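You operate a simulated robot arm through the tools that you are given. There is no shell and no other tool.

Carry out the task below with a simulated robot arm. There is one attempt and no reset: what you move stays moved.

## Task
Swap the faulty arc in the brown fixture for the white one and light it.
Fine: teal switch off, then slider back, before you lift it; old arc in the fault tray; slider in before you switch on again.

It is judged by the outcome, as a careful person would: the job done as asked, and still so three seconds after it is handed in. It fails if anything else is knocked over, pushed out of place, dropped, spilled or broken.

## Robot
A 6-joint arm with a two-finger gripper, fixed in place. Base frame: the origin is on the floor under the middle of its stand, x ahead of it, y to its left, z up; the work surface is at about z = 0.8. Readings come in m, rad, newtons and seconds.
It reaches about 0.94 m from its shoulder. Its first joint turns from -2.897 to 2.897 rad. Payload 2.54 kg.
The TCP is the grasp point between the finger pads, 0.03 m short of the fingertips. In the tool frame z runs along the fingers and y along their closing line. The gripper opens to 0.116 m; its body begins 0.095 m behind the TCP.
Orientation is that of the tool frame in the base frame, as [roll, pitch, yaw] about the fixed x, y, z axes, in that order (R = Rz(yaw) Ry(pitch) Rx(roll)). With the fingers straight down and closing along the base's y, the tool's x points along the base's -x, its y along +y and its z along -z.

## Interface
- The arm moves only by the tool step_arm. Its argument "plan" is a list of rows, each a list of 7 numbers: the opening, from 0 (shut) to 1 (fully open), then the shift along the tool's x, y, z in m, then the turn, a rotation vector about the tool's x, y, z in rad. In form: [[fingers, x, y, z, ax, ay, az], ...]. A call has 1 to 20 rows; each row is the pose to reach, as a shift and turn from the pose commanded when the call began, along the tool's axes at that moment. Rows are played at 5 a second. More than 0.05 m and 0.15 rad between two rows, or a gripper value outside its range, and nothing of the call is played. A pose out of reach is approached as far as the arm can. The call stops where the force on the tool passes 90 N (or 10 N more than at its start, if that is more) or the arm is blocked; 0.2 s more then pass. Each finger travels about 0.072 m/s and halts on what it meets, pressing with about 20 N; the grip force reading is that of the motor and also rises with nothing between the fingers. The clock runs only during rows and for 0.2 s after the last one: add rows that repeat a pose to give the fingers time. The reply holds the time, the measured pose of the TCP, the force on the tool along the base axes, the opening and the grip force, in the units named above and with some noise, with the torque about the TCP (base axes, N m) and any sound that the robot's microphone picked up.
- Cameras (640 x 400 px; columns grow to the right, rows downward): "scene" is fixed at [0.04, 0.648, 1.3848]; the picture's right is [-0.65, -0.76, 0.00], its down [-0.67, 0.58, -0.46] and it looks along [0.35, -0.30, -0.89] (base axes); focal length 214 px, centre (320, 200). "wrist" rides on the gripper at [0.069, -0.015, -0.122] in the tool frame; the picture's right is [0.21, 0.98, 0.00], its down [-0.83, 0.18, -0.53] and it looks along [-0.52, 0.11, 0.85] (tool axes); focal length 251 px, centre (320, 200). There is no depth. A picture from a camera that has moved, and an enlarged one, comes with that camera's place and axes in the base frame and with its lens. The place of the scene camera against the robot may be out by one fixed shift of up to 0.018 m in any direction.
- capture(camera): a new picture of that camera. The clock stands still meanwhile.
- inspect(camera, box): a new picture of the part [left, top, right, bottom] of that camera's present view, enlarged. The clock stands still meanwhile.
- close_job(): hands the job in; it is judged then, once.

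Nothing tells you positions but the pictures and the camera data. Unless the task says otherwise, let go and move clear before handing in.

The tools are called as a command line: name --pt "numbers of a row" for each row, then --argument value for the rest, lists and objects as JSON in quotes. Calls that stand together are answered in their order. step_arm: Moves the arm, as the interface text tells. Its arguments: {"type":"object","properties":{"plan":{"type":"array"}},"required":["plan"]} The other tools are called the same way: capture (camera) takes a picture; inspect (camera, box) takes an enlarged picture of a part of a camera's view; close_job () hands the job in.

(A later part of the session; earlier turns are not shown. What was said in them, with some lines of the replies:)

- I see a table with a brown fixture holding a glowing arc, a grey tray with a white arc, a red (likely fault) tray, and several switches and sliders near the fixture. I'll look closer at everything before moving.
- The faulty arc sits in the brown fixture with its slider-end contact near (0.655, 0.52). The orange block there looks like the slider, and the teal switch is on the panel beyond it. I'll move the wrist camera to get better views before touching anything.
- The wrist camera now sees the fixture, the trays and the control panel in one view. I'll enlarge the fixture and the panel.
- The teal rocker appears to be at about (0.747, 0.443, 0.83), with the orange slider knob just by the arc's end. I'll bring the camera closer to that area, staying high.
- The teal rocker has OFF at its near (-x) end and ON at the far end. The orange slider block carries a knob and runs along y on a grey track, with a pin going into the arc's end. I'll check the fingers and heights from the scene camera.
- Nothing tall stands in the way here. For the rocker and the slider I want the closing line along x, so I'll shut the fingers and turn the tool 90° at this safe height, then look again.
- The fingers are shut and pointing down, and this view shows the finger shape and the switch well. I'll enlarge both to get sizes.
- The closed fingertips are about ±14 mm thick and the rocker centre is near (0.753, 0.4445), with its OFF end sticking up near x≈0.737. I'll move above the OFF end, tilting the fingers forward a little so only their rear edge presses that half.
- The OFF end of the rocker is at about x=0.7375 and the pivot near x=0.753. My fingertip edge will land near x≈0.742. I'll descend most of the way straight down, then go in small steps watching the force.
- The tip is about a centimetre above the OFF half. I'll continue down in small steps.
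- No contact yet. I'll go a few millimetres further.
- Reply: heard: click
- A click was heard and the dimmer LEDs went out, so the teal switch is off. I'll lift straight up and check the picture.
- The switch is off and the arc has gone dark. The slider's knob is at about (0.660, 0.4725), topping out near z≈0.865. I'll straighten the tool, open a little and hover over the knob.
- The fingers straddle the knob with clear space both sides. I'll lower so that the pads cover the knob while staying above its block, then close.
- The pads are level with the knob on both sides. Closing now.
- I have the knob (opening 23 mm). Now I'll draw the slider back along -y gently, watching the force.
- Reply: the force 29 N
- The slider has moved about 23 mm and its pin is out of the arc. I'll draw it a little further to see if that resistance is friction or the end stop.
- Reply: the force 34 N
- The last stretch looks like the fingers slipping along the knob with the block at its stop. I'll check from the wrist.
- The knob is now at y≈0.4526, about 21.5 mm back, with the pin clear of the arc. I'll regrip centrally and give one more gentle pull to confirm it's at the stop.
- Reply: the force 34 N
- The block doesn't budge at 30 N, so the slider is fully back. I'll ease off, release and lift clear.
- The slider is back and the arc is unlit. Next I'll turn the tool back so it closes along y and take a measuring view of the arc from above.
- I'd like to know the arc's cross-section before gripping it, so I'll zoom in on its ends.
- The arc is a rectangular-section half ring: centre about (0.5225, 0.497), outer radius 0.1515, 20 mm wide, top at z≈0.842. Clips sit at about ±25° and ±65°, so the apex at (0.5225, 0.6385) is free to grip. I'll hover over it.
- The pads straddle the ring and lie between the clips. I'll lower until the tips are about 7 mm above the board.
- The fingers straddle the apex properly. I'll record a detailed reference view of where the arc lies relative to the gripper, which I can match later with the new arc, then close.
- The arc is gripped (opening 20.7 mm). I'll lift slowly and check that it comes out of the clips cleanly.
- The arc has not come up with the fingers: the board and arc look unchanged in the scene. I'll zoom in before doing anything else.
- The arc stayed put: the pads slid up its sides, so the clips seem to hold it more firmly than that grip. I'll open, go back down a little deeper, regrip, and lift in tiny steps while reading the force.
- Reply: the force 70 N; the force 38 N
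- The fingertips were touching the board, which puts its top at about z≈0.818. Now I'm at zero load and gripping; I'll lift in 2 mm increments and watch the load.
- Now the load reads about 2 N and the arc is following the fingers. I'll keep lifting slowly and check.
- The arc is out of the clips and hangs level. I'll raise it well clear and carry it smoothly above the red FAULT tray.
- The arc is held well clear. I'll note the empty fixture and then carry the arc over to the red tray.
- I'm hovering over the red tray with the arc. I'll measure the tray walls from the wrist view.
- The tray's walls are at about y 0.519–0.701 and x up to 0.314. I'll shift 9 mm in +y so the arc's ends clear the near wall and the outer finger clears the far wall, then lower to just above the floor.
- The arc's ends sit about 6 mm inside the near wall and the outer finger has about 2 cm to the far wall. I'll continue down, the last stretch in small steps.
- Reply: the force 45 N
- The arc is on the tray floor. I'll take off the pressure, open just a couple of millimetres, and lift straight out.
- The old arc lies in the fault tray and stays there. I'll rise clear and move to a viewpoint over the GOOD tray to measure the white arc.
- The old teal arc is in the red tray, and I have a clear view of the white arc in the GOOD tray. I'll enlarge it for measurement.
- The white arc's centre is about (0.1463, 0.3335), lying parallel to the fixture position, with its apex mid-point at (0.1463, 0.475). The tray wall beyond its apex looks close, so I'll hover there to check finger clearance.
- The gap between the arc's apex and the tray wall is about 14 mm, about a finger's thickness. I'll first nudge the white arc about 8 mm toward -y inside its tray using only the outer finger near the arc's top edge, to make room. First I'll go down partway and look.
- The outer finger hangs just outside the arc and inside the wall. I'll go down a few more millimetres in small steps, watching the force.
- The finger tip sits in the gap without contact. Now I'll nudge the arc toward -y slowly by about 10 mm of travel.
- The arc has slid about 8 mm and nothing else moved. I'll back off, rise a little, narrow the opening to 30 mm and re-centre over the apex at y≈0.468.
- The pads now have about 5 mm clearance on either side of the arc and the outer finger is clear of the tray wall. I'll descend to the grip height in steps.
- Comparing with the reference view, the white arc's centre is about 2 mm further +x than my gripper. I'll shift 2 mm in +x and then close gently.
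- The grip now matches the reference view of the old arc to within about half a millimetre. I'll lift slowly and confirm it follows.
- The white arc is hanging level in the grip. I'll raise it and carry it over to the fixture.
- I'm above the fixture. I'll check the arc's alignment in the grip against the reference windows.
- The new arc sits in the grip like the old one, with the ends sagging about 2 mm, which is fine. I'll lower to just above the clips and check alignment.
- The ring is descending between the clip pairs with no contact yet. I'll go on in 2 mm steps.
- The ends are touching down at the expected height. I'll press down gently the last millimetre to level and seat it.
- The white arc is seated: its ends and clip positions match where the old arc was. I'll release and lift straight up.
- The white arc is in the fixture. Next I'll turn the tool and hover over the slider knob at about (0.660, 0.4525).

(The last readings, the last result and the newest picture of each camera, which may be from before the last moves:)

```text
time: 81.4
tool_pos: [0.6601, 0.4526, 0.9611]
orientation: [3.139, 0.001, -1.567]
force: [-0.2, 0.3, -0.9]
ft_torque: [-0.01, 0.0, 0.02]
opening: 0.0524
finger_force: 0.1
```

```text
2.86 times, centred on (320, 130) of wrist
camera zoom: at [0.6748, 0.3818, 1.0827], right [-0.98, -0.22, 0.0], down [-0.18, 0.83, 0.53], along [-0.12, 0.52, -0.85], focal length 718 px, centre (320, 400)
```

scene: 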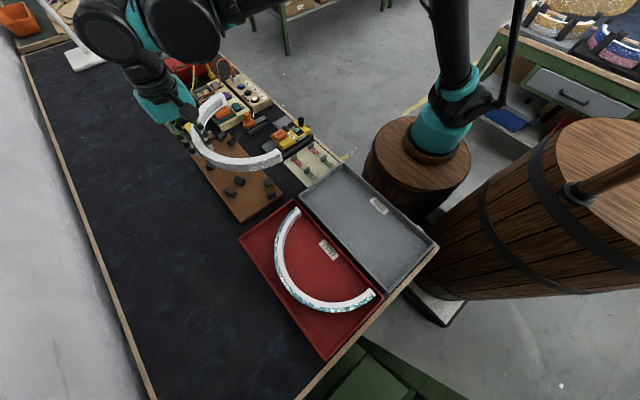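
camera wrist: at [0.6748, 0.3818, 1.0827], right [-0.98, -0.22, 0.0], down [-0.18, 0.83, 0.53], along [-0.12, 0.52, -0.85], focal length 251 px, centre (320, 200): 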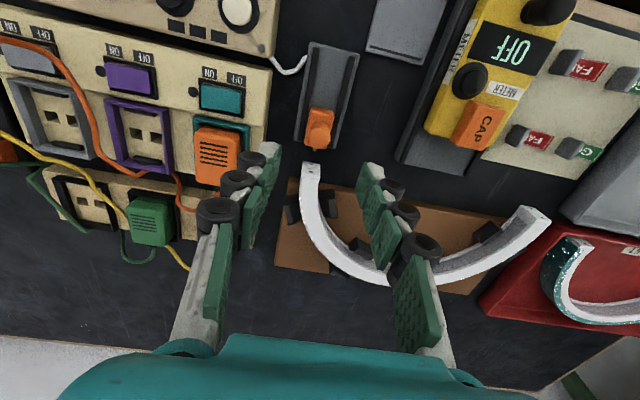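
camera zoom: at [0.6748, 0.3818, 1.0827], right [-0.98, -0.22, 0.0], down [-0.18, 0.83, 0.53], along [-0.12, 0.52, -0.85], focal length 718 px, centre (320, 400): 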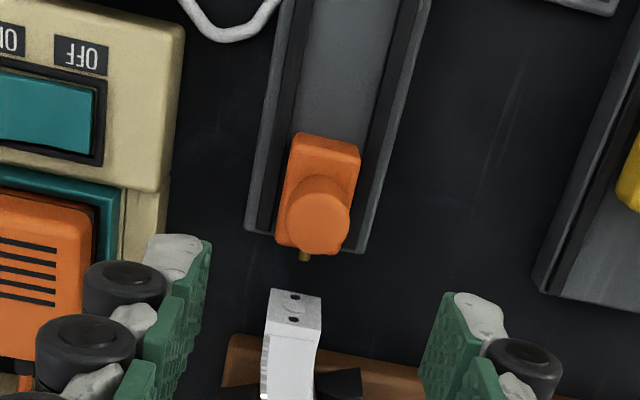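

inspect --camera "wrist" --box '[295, 100, 345, 180]'

inspect --camera "scene" --box '[220, 100, 280, 150]'

```text
5.00 times, centred on (320, 140) of wrist
camera zoom: at [0.6748, 0.3818, 1.0827], right [-0.98, -0.22, 0.0], down [-0.18, 0.83, 0.53], along [-0.12, 0.52, -0.85], focal length 1257 px, centre (320, 500)
```

zoom: 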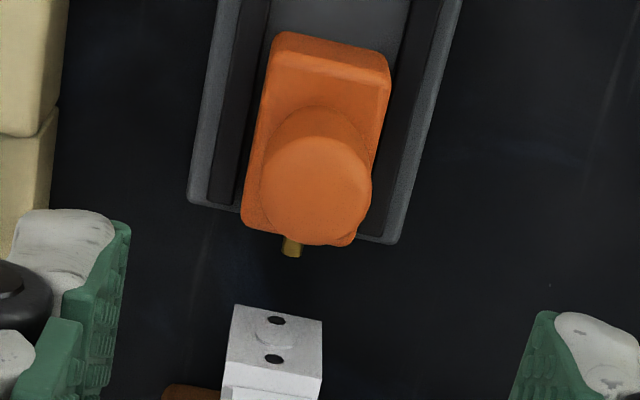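

```text
8.00 times, centred on (250, 125) of scene
camera zoom: at [0.04, 0.648, 1.3848], right [-0.65, -0.76, 0.0], down [-0.67, 0.58, -0.46], along [0.35, -0.3, -0.89], focal length 1716 px, centre (880, 800)
```

zoom: 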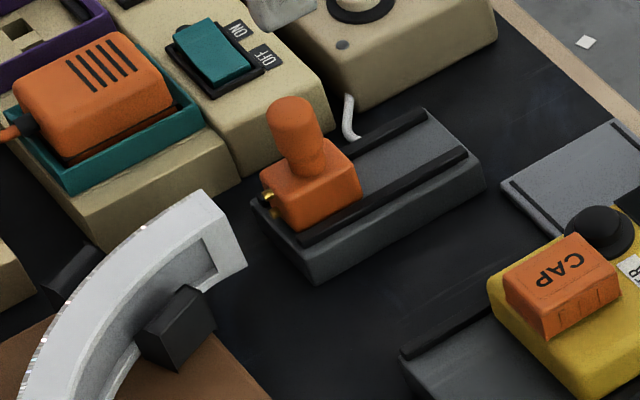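

The pins line up with the holes in the white arc's end face. I'll go down on the knob, grip it, and then push in.

step_arm --pt "0.45 0 0 0.03 0 0 0" --pt "0.45 0 0 0.06 0 0 0" --pt "0.45 0 0 0.085 0 0 0" --pt "0.45 0 0 0.098 0 0 0" --pt "0.45 0 0 0.1025 0 0 0" --pt "0.45 0 0 0.1025 0 0 0" --pt "0.2 0 0 0.1025 0 0 0" --pt "0.0 0 0 0.1025 0 0 0" --pt "0.0 0 0 0.1025 0 0 0" --pt "0.0 0 0 0.1025 0 0 0"

inspect --camera "wrist" --box '[230, 40, 410, 240]'

```text
time: 83.6
tool_pos: [0.6601, 0.4519, 0.8573]
orientation: [3.141, 0.0, -1.571]
force: [12.7, 2.1, 1.0]
ft_torque: [0.23, -0.38, 0.02]
opening: 0.023
finger_force: 44.7
```

```text
2.00 times, centred on (320, 140) of wrist
camera zoom: at [0.6748, 0.382, 0.9793], right [-0.98, -0.21, 0.0], down [-0.18, 0.83, 0.53], along [-0.11, 0.52, -0.85], focal length 503 px, centre (320, 320)
```

zoom: 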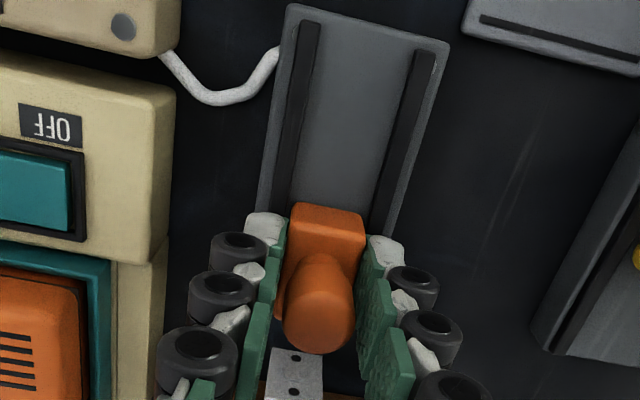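

Knob gripped. I'll push the slider toward the arc in small steps, watching the force.

step_arm --pt "0 -0.003 0.0007 0 0 0 0" --pt "0 -0.006 0.0007 0 0 0 0" --pt "0 -0.009 0.0007 0 0 0 0" --pt "0 -0.012 0.0007 0 0 0 0"

step_arm --pt "0 -0.003 0 0 0 0 0" --pt "0 -0.006 0 0 0 0 0"

step_arm --pt "0 -0.002 0 0 0 0 0" --pt "0 -0.0035 0 0 0 0 0"

inspect --camera "wrist" --box '[230, 40, 410, 240]'

inspect --camera "scene" --box '[220, 100, 280, 150]'

```text
time: 84.6
tool_pos: [0.6603, 0.463, 0.8575]
orientation: [3.14, 0.0, -1.572]
force: [23.3, -0.5, 8.3]
ft_torque: [-0.23, -0.6, 0.05]
opening: 0.0233
finger_force: 44.8
```

```text
time: 85.2
tool_pos: [0.66, 0.4703, 0.8579]
orientation: [-3.14, -0.001, -1.573]
force: [28.2, 0.4, 16.6]
ft_torque: [-0.7, -0.73, 0.02]
opening: 0.0234
finger_force: 44.9
```

```text
time: 85.8
tool_pos: [0.66, 0.4736, 0.8582]
orientation: [-3.141, 0.002, -1.572]
force: [33.8, 2.1, 24.6]
ft_torque: [-0.49, -0.92, 0.0]
opening: 0.0231
finger_force: 45.1
```

```text
2.00 times, centred on (320, 140) of wrist
camera zoom: at [0.6746, 0.4031, 0.9792], right [-0.98, -0.21, 0.0], down [-0.18, 0.83, 0.53], along [-0.11, 0.52, -0.84], focal length 503 px, centre (320, 320)
```

zoom: 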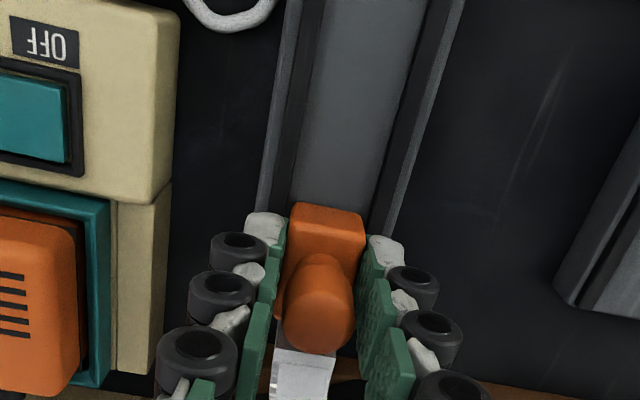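

```text
8.00 times, centred on (250, 125) of scene
camera zoom: at [0.04, 0.648, 1.3848], right [-0.65, -0.76, 0.0], down [-0.67, 0.58, -0.46], along [0.35, -0.3, -0.89], focal length 1716 px, centre (880, 800)
```

zoom: 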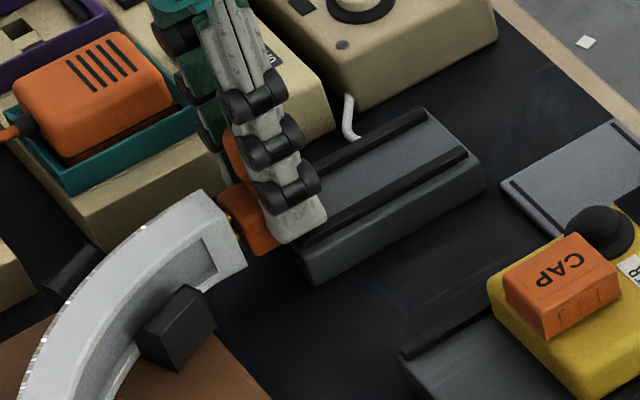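

The slider has followed to y≈0.474, where it was originally. There's some sideways load from being slightly off-centre, so I'll correct by 1.5 mm in x and nudge a bit further to feel for the stop.

step_arm --pt "0 0 -0.0008 0 0 0 0" --pt "0 0 -0.0015 0 0 0 0"

step_arm --pt "0 -0.001 0 0 0 0 0"

step_arm --pt "0 -0.001 0 0 0 0 0"

inspect --camera "scene" --box '[210, 80, 310, 150]'

```text
time: 86.4
tool_pos: [0.6603, 0.474, 0.857]
orientation: [3.14, 0.002, -1.572]
force: [23.8, 0.1, 19.7]
ft_torque: [0.32, -0.69, -0.11]
opening: 0.0235
finger_force: 44.9
```

```text
time: 86.8
tool_pos: [0.6606, 0.4743, 0.856]
orientation: [3.14, 0.0, -1.571]
force: [16.9, -3.3, 9.8]
ft_torque: [1.18, -0.46, 0.0]
opening: 0.0232
finger_force: 45.2
```

```text
time: 87.2
tool_pos: [0.6592, 0.4746, 0.8577]
orientation: [3.138, -0.001, -1.571]
force: [9.7, -14.4, 2.7]
ft_torque: [0.49, -0.24, 0.04]
opening: 0.0235
finger_force: 44.8
```

```text
5.71 times, centred on (260, 115) of scene
camera zoom: at [0.04, 0.648, 1.3848], right [-0.65, -0.76, 0.0], down [-0.67, 0.58, -0.46], along [0.35, -0.3, -0.89], focal length 1226 px, centre (663, 686)
```

zoom: 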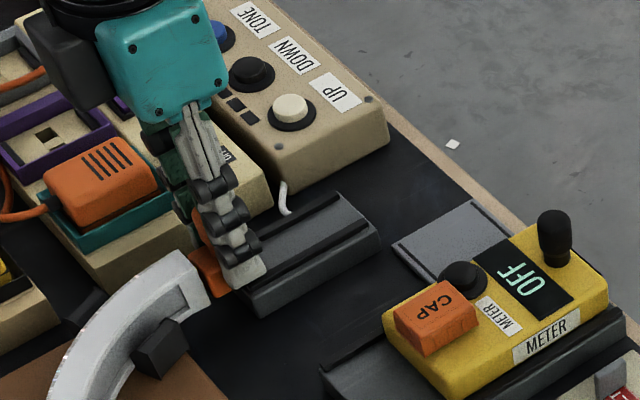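

The slider meets its stop: resistance is rising with no further travel. I'll press one more millimetre, then ease off, release, and lift.

step_arm --pt "0 -0.001 0 0 0 0 0"

step_arm --pt "0 0.002 0 0 0 0 0" --pt "0.2 0.002 0 0 0 0 0" --pt "0.45 0.002 0 0 0 0 0" --pt "0.45 0.002 0 0 0 0 0" --pt "0.45 0.002 0 -0.03 0 0 0" --pt "0.45 0.002 0 -0.06 0 0 0" --pt "0.45 0.002 0 -0.1 0 0 0" --pt "0.45 0.002 0 -0.1 0 0 0"

capture --camera "wrist"

inspect --camera "wrist" --box '[280, 90, 360, 190]'

inspect --camera "scene" --box '[200, 90, 300, 200]'

```text
time: 87.6
tool_pos: [0.6611, 0.4741, 0.8583]
orientation: [3.139, -0.003, -1.572]
force: [0.4, -28.3, -6.9]
ft_torque: [-0.38, 0.0, 0.01]
opening: 0.0234
finger_force: 44.6
```

```text
time: 89.4
tool_pos: [0.6608, 0.4752, 0.9579]
orientation: [3.141, 0.0, -1.572]
force: [-0.3, 0.2, 0.1]
ft_torque: [0.0, 0.02, 0.02]
opening: 0.0522
finger_force: 0.0
```

```text
taken
camera wrist: at [0.6753, 0.4046, 1.0799], right [-0.98, -0.21, 0.0], down [-0.18, 0.83, 0.53], along [-0.12, 0.52, -0.85], focal length 251 px, centre (320, 200)
```

wrist: 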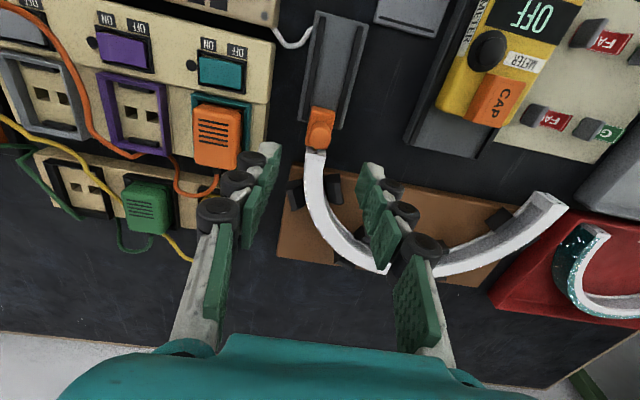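

```text
4.00 times, centred on (320, 140) of wrist
camera zoom: at [0.6753, 0.4046, 1.0799], right [-0.98, -0.21, 0.0], down [-0.18, 0.83, 0.53], along [-0.12, 0.52, -0.85], focal length 1006 px, centre (320, 440)
```

zoom: 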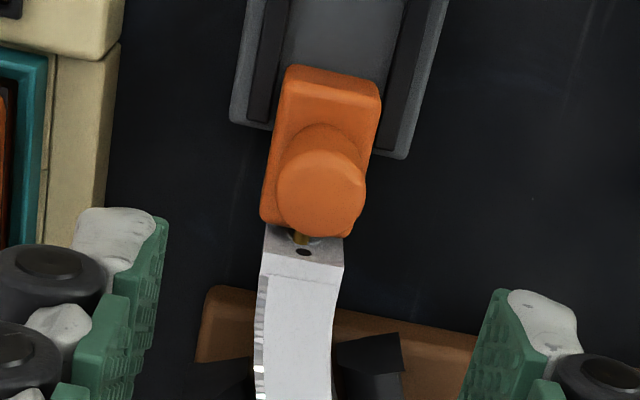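

```text
3.64 times, centred on (250, 145) of scene
camera zoom: at [0.04, 0.648, 1.3848], right [-0.65, -0.76, 0.0], down [-0.67, 0.58, -0.46], along [0.35, -0.3, -0.89], focal length 780 px, centre (574, 400)
```

zoom: 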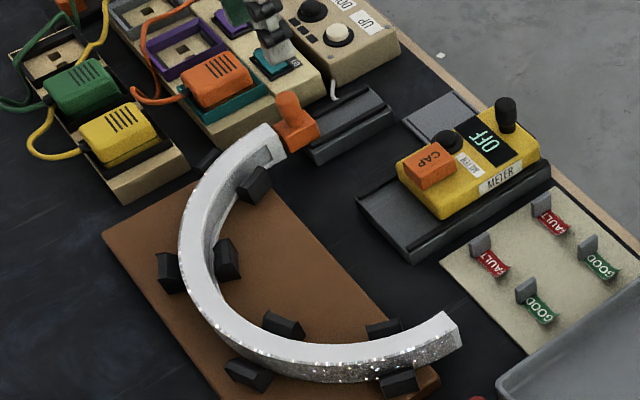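

The slider is back in, with its pin seated in the white arc exactly as it was originally. Now I'll close the fingers, tilt them forward, and hover over the ON end of the teal rocker at x≈0.763.

step_arm --pt "0.2 0.006 -0.0203 0.0 0.09 0 0" --pt "0 0.012 -0.0407 0.0 0.18 0 0" --pt "0 0.018 -0.061 0.005 0.27 0 0" --pt "0 0.024 -0.0814 0.015 0.36 0 0" --pt "0 0.03 -0.1017 0.0325 0.45 0 0" --pt "0 0.03 -0.1017 0.0325 0.45 0 0"

capture --camera "wrist"

inspect --camera "wrist" --box '[280, 90, 420, 190]'

inspect --camera "scene" --box '[200, 60, 290, 130]'

```text
time: 90.8
tool_pos: [0.7616, 0.4439, 0.9245]
orientation: [-2.692, 0.0, -1.572]
force: [-0.6, 0.2, -1.4]
ft_torque: [-0.02, -0.03, 0.0]
opening: 0.0001
finger_force: 19.8
```

```text
taken
camera wrist: at [0.7227, 0.3741, 1.0406], right [-0.88, -0.21, -0.42], down [-0.4, 0.83, 0.4], along [0.26, 0.52, -0.81], focal length 251 px, centre (320, 200)
```

wrist: 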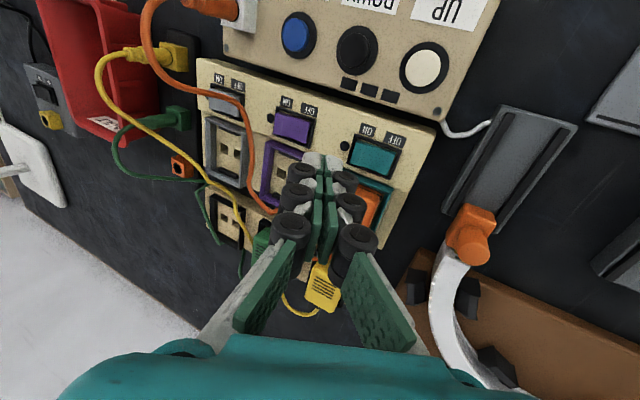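

```text
4.00 times, centred on (350, 140) of wrist
camera zoom: at [0.7227, 0.3741, 1.0406], right [-0.88, -0.21, -0.42], down [-0.4, 0.83, 0.4], along [0.26, 0.52, -0.81], focal length 1006 px, centre (200, 440)
```

zoom: 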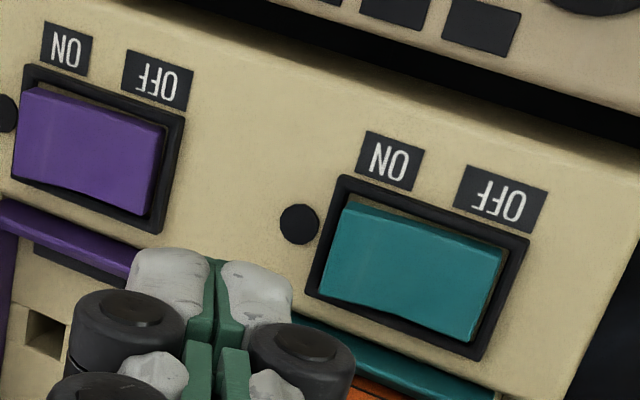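

```text
5.71 times, centred on (245, 95) of scene
camera zoom: at [0.04, 0.648, 1.3848], right [-0.65, -0.76, 0.0], down [-0.67, 0.58, -0.46], along [0.35, -0.3, -0.89], focal length 1226 px, centre (749, 800)
```

zoom: 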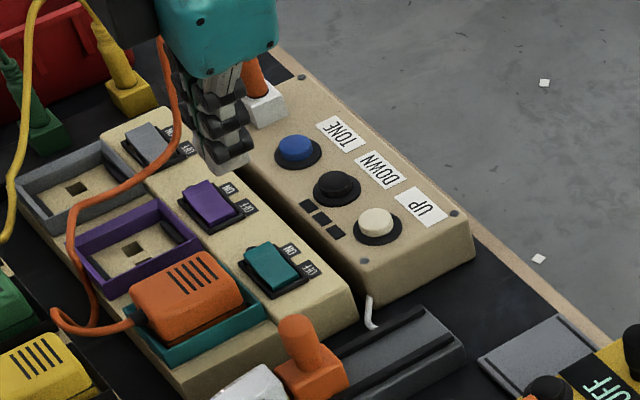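

The tip is over the ON half of the rocker. I'll descend most of the way and check the position.

step_arm --pt "0 -0.001 0.00653 0.0135 0 0 0" --pt "0 -0.001 0.01305 0.027 0 0 0" --pt "0 -0.001 0.0187 0.0387 0 0 0" --pt "0 -0.001 0.0187 0.0387 0 0 0"

inspect --camera "wrist" --box '[260, 90, 400, 190]'

inspect --camera "scene" --box '[200, 70, 290, 130]'

```text
time: 91.8
tool_pos: [0.7618, 0.4458, 0.8825]
orientation: [-2.694, 0.0, -1.572]
force: [0.0, -0.2, 0.4]
ft_torque: [-0.02, -0.04, 0.01]
opening: 0.0002
finger_force: 20.1
```

```text
4.00 times, centred on (330, 140) of wrist
camera zoom: at [0.7223, 0.3749, 0.9981], right [-0.88, -0.21, -0.42], down [-0.39, 0.83, 0.4], along [0.26, 0.52, -0.81], focal length 1006 px, centre (280, 440)
```

zoom: 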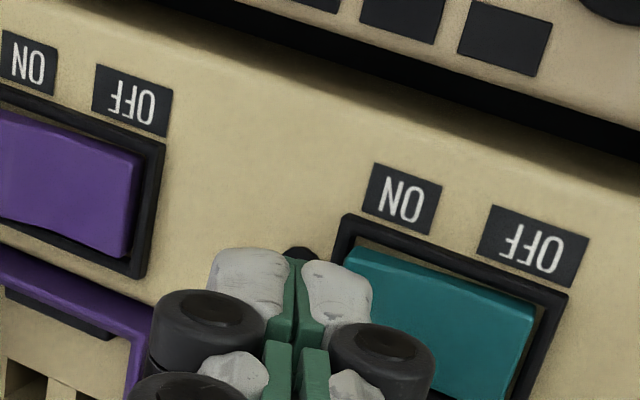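

```text
6.67 times, centred on (245, 100) of scene
camera zoom: at [0.04, 0.648, 1.3848], right [-0.65, -0.76, 0.0], down [-0.67, 0.58, -0.46], along [0.35, -0.3, -0.89], focal length 1430 px, centre (820, 867)
```

zoom: 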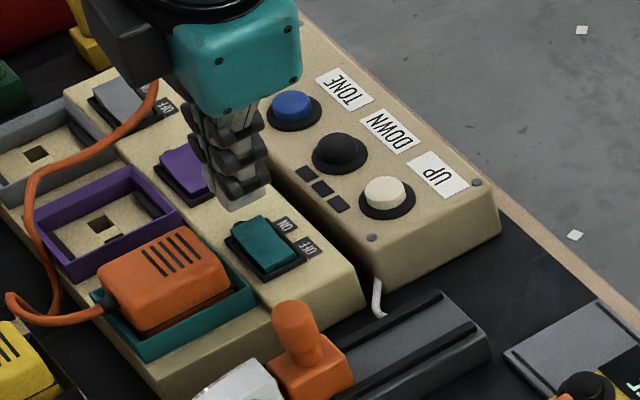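

The edge will land on the ON half, about 8 mm from the pivot. I'll continue down in small steps.

step_arm --pt "0 0 0.0011 0.00225 0 0 0" --pt "0 0 0.0022 0.0045 0 0 0" --pt "0 0 0.0033 0.00675 0 0 0" --pt "0 0 0.0044 0.009 0 0 0"

step_arm --pt "0 0 0.00065 0.00135 0 0 0" --pt "0 0 0.0013 0.0027 0 0 0"

step_arm --pt "0 0 0.00065 0.00135 0 0 0"

inspect --camera "scene" --box '[200, 70, 290, 130]'

```text
time: 92.8
tool_pos: [0.7626, 0.4451, 0.8724]
orientation: [-2.693, -0.001, -1.57]
force: [0.5, 0.8, -0.4]
ft_torque: [0.0, 0.01, 0.0]
opening: 0.0
finger_force: 19.9
```

```text
time: 93.4
tool_pos: [0.7623, 0.4459, 0.8688]
orientation: [-2.692, 0.0, -1.571]
force: [0.2, -0.2, -0.2]
ft_torque: [0.06, -0.01, -0.03]
opening: 0.0001
finger_force: 20.2
```

```text
time: 93.8
tool_pos: [0.7626, 0.4457, 0.8683]
orientation: [-2.692, 0.001, -1.571]
force: [-1.6, 0.4, 0.2]
ft_torque: [-0.03, 0.0, -0.02]
opening: 0.0
finger_force: 20.3
```

```text
6.67 times, centred on (245, 100) of scene
camera zoom: at [0.04, 0.648, 1.3848], right [-0.65, -0.76, 0.0], down [-0.67, 0.58, -0.46], along [0.35, -0.3, -0.89], focal length 1430 px, centre (820, 867)
```

zoom: 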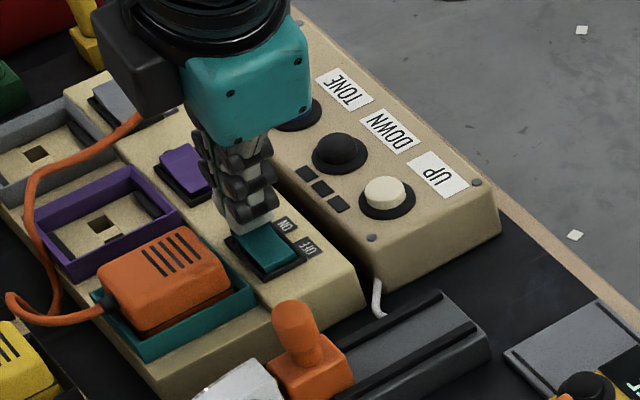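

step_arm --pt "0 0 0.00065 0.00135 0 0 0"

step_arm --pt "0 0 0.00065 0.00135 0 0 0"

step_arm --pt "0 0 0.00065 0.00135 0 0 0"

inspect --camera "scene" --box '[200, 70, 290, 130]'

```text
time: 94.2
tool_pos: [0.7622, 0.4451, 0.866]
orientation: [-2.692, -0.001, -1.571]
force: [1.4, 0.6, 1.9]
ft_torque: [0.0, -0.03, 0.01]
opening: 0.0001
finger_force: 19.8
```

```text
time: 94.6
tool_pos: [0.7626, 0.4458, 0.8633]
orientation: [-2.694, 0.002, -1.572]
force: [0.0, -0.4, 0.0]
ft_torque: [0.01, 0.0, -0.03]
opening: 0.0
finger_force: 19.8
heard: click
```

```text
time: 95.0
tool_pos: [0.7612, 0.4449, 0.8645]
orientation: [-2.691, 0.002, -1.571]
force: [-0.9, 1.2, 18.6]
ft_torque: [0.08, -0.05, 0.02]
opening: 0.0
finger_force: 20.1
```

```text
6.67 times, centred on (245, 100) of scene
camera zoom: at [0.04, 0.648, 1.3848], right [-0.65, -0.76, 0.0], down [-0.67, 0.58, -0.46], along [0.35, -0.3, -0.89], focal length 1430 px, centre (820, 867)
```

zoom: 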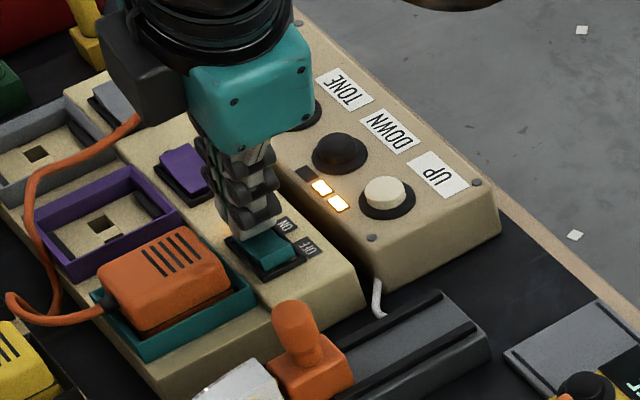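

It clicked and the dimmer LEDs are lit again. I'll lift straight off the switch and check whether the arc is glowing.

step_arm --pt "0 0 -0.0065 -0.0135 0 0 0" --pt "0 0 -0.0152 -0.0315 0 0 0" --pt "0 0 -0.0261 -0.054 0 0 0" --pt "0 0 -0.0391 -0.081 0 0 0" --pt "0 0 -0.0391 -0.081 0 0 0"

capture --camera "scene"

inspect --camera "scene" --box '[180, 90, 310, 220]'

capture --camera "wrist"

```text
time: 96.2
tool_pos: [0.7622, 0.4446, 0.9532]
orientation: [-2.693, 0.0, -1.571]
force: [-0.2, 0.2, 0.6]
ft_torque: [0.02, 0.01, 0.01]
opening: 0.0
finger_force: 20.3
```

```text
taken
```

scene: 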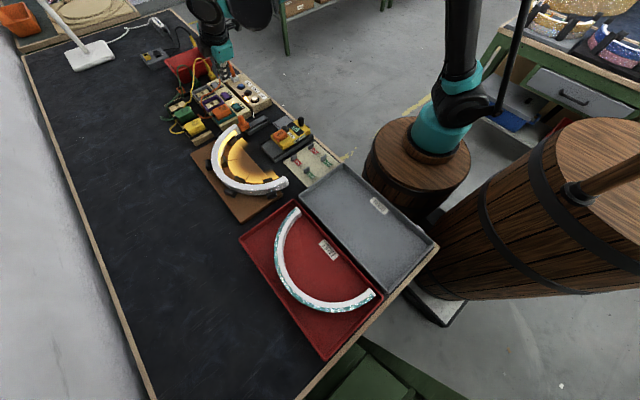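

```text
3.08 times, centred on (245, 155) of scene
camera zoom: at [0.04, 0.648, 1.3848], right [-0.65, -0.76, 0.0], down [-0.67, 0.58, -0.46], along [0.35, -0.3, -0.89], focal length 660 px, centre (551, 338)
```

zoom: 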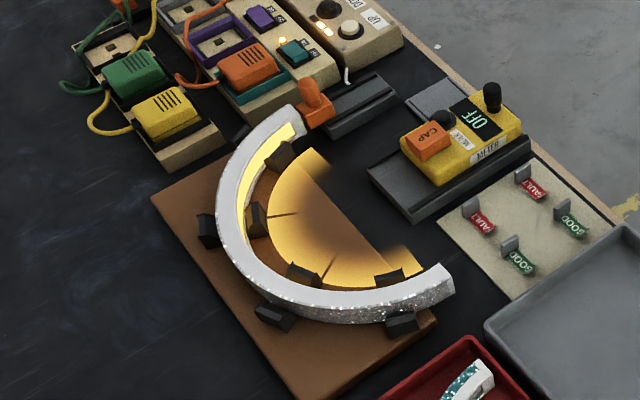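

```text
taken
camera wrist: at [0.7226, 0.3753, 1.0695], right [-0.88, -0.21, -0.42], down [-0.39, 0.83, 0.4], along [0.26, 0.52, -0.81], focal length 251 px, centre (320, 200)
```

wrist: 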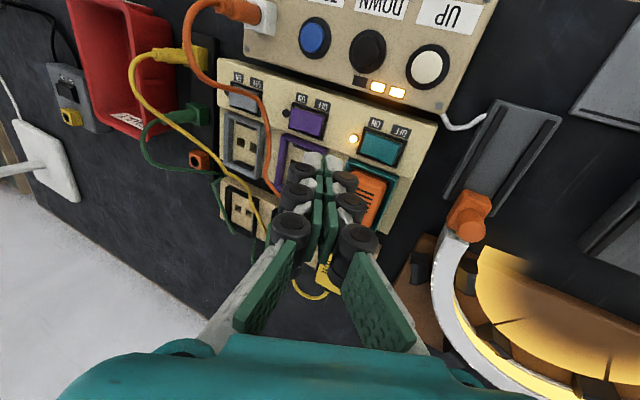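

The white arc is fully lit along its length, the slider is in, the switch is on, and the old arc lies in the fault tray. I'll retreat the arm well clear and make a final check.

step_arm --pt "0 0 -0.0174 -0.036 -0.09 0 0" --pt "0 0 -0.0348 -0.072 -0.18 0 0" --pt "0 0.0 -0.04 -0.11 -0.27 0 0" --pt "0 0.0 -0.02 -0.135 -0.36 0 0" --pt "0 0.0 0.02 -0.16 -0.45 0 0" --pt "0 0.0 0.055 -0.175 -0.45 0 0" --pt "0 0.0 0.09 -0.19 -0.45 0 0" --pt "0 0.0 0.09 -0.19 -0.45 0 0"

capture --camera "scene"

capture --camera "wrist"

inspect --camera "scene" --box '[150, 80, 450, 370]'

```text
time: 98.0
tool_pos: [0.5982, 0.4454, 1.0845]
orientation: [3.14, 0.0, -1.57]
force: [0.6, 0.9, 0.6]
ft_torque: [-0.02, 0.0, -0.01]
opening: 0.0
finger_force: 20.0
```

```text
taken
```

scene: 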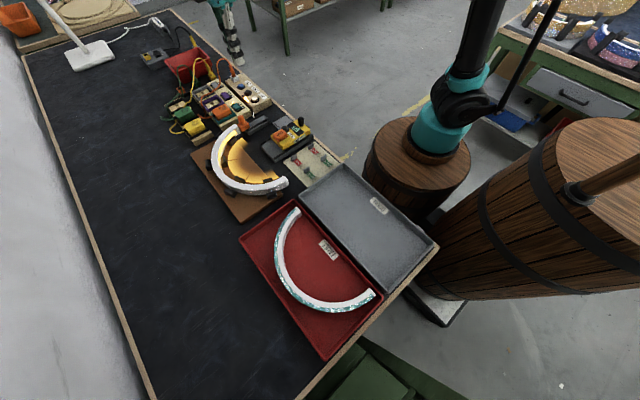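

```text
taken
camera wrist: at [0.6136, 0.3747, 1.2059], right [-0.98, -0.21, 0.0], down [-0.18, 0.83, 0.53], along [-0.12, 0.52, -0.85], focal length 251 px, centre (320, 200)
```

wrist: 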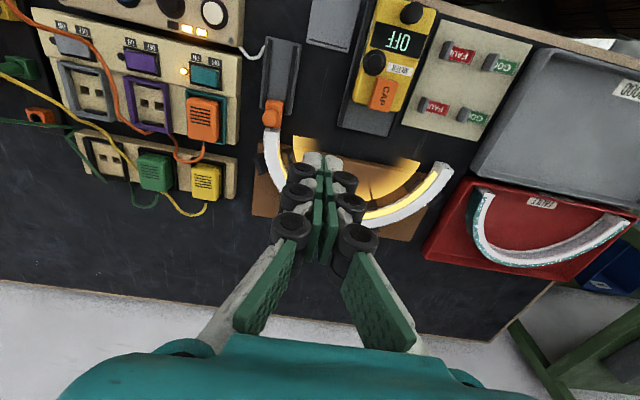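

```text
1.38 times, centred on (300, 225) of scene
camera zoom: at [0.04, 0.648, 1.3848], right [-0.65, -0.76, 0.0], down [-0.67, 0.58, -0.46], along [0.35, -0.3, -0.89], focal length 296 px, centre (348, 166)
```

zoom: 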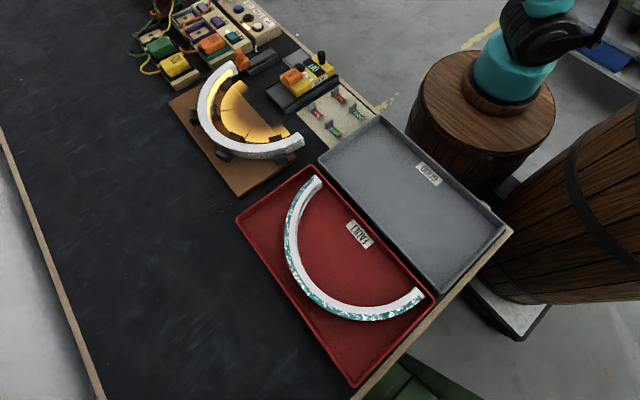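

The white arc is seated and glowing in the brown fixture, the slider is in, and the teal switch is on. The old arc lies flat in the FAULT tray, everything else is where it was, and the arm is clear. I'm handing the job in.

close_job

```text
The job is handed in.
```

The faulty arc is out of the brown fixture, and the white one is in its place and lit along its full length.

- **Order followed:** I switched the teal switch off and drew the slider back to its stop before lifting the old arc. I pushed the slider back in to its stop before switching on again.
- **Old arc:** it lies flat in the FAULT tray.
- **First lift:** the grip slipped on the first try and the arc stayed in its clips. I regripped it and it came out cleanly.
- **White arc:** it sat close to the tray wall, so I nudged it about 8 mm inside the GOOD tray to make room for the gripper.

In the last pictures nothing else looked moved or knocked over, and the arm was clear when I handed in.
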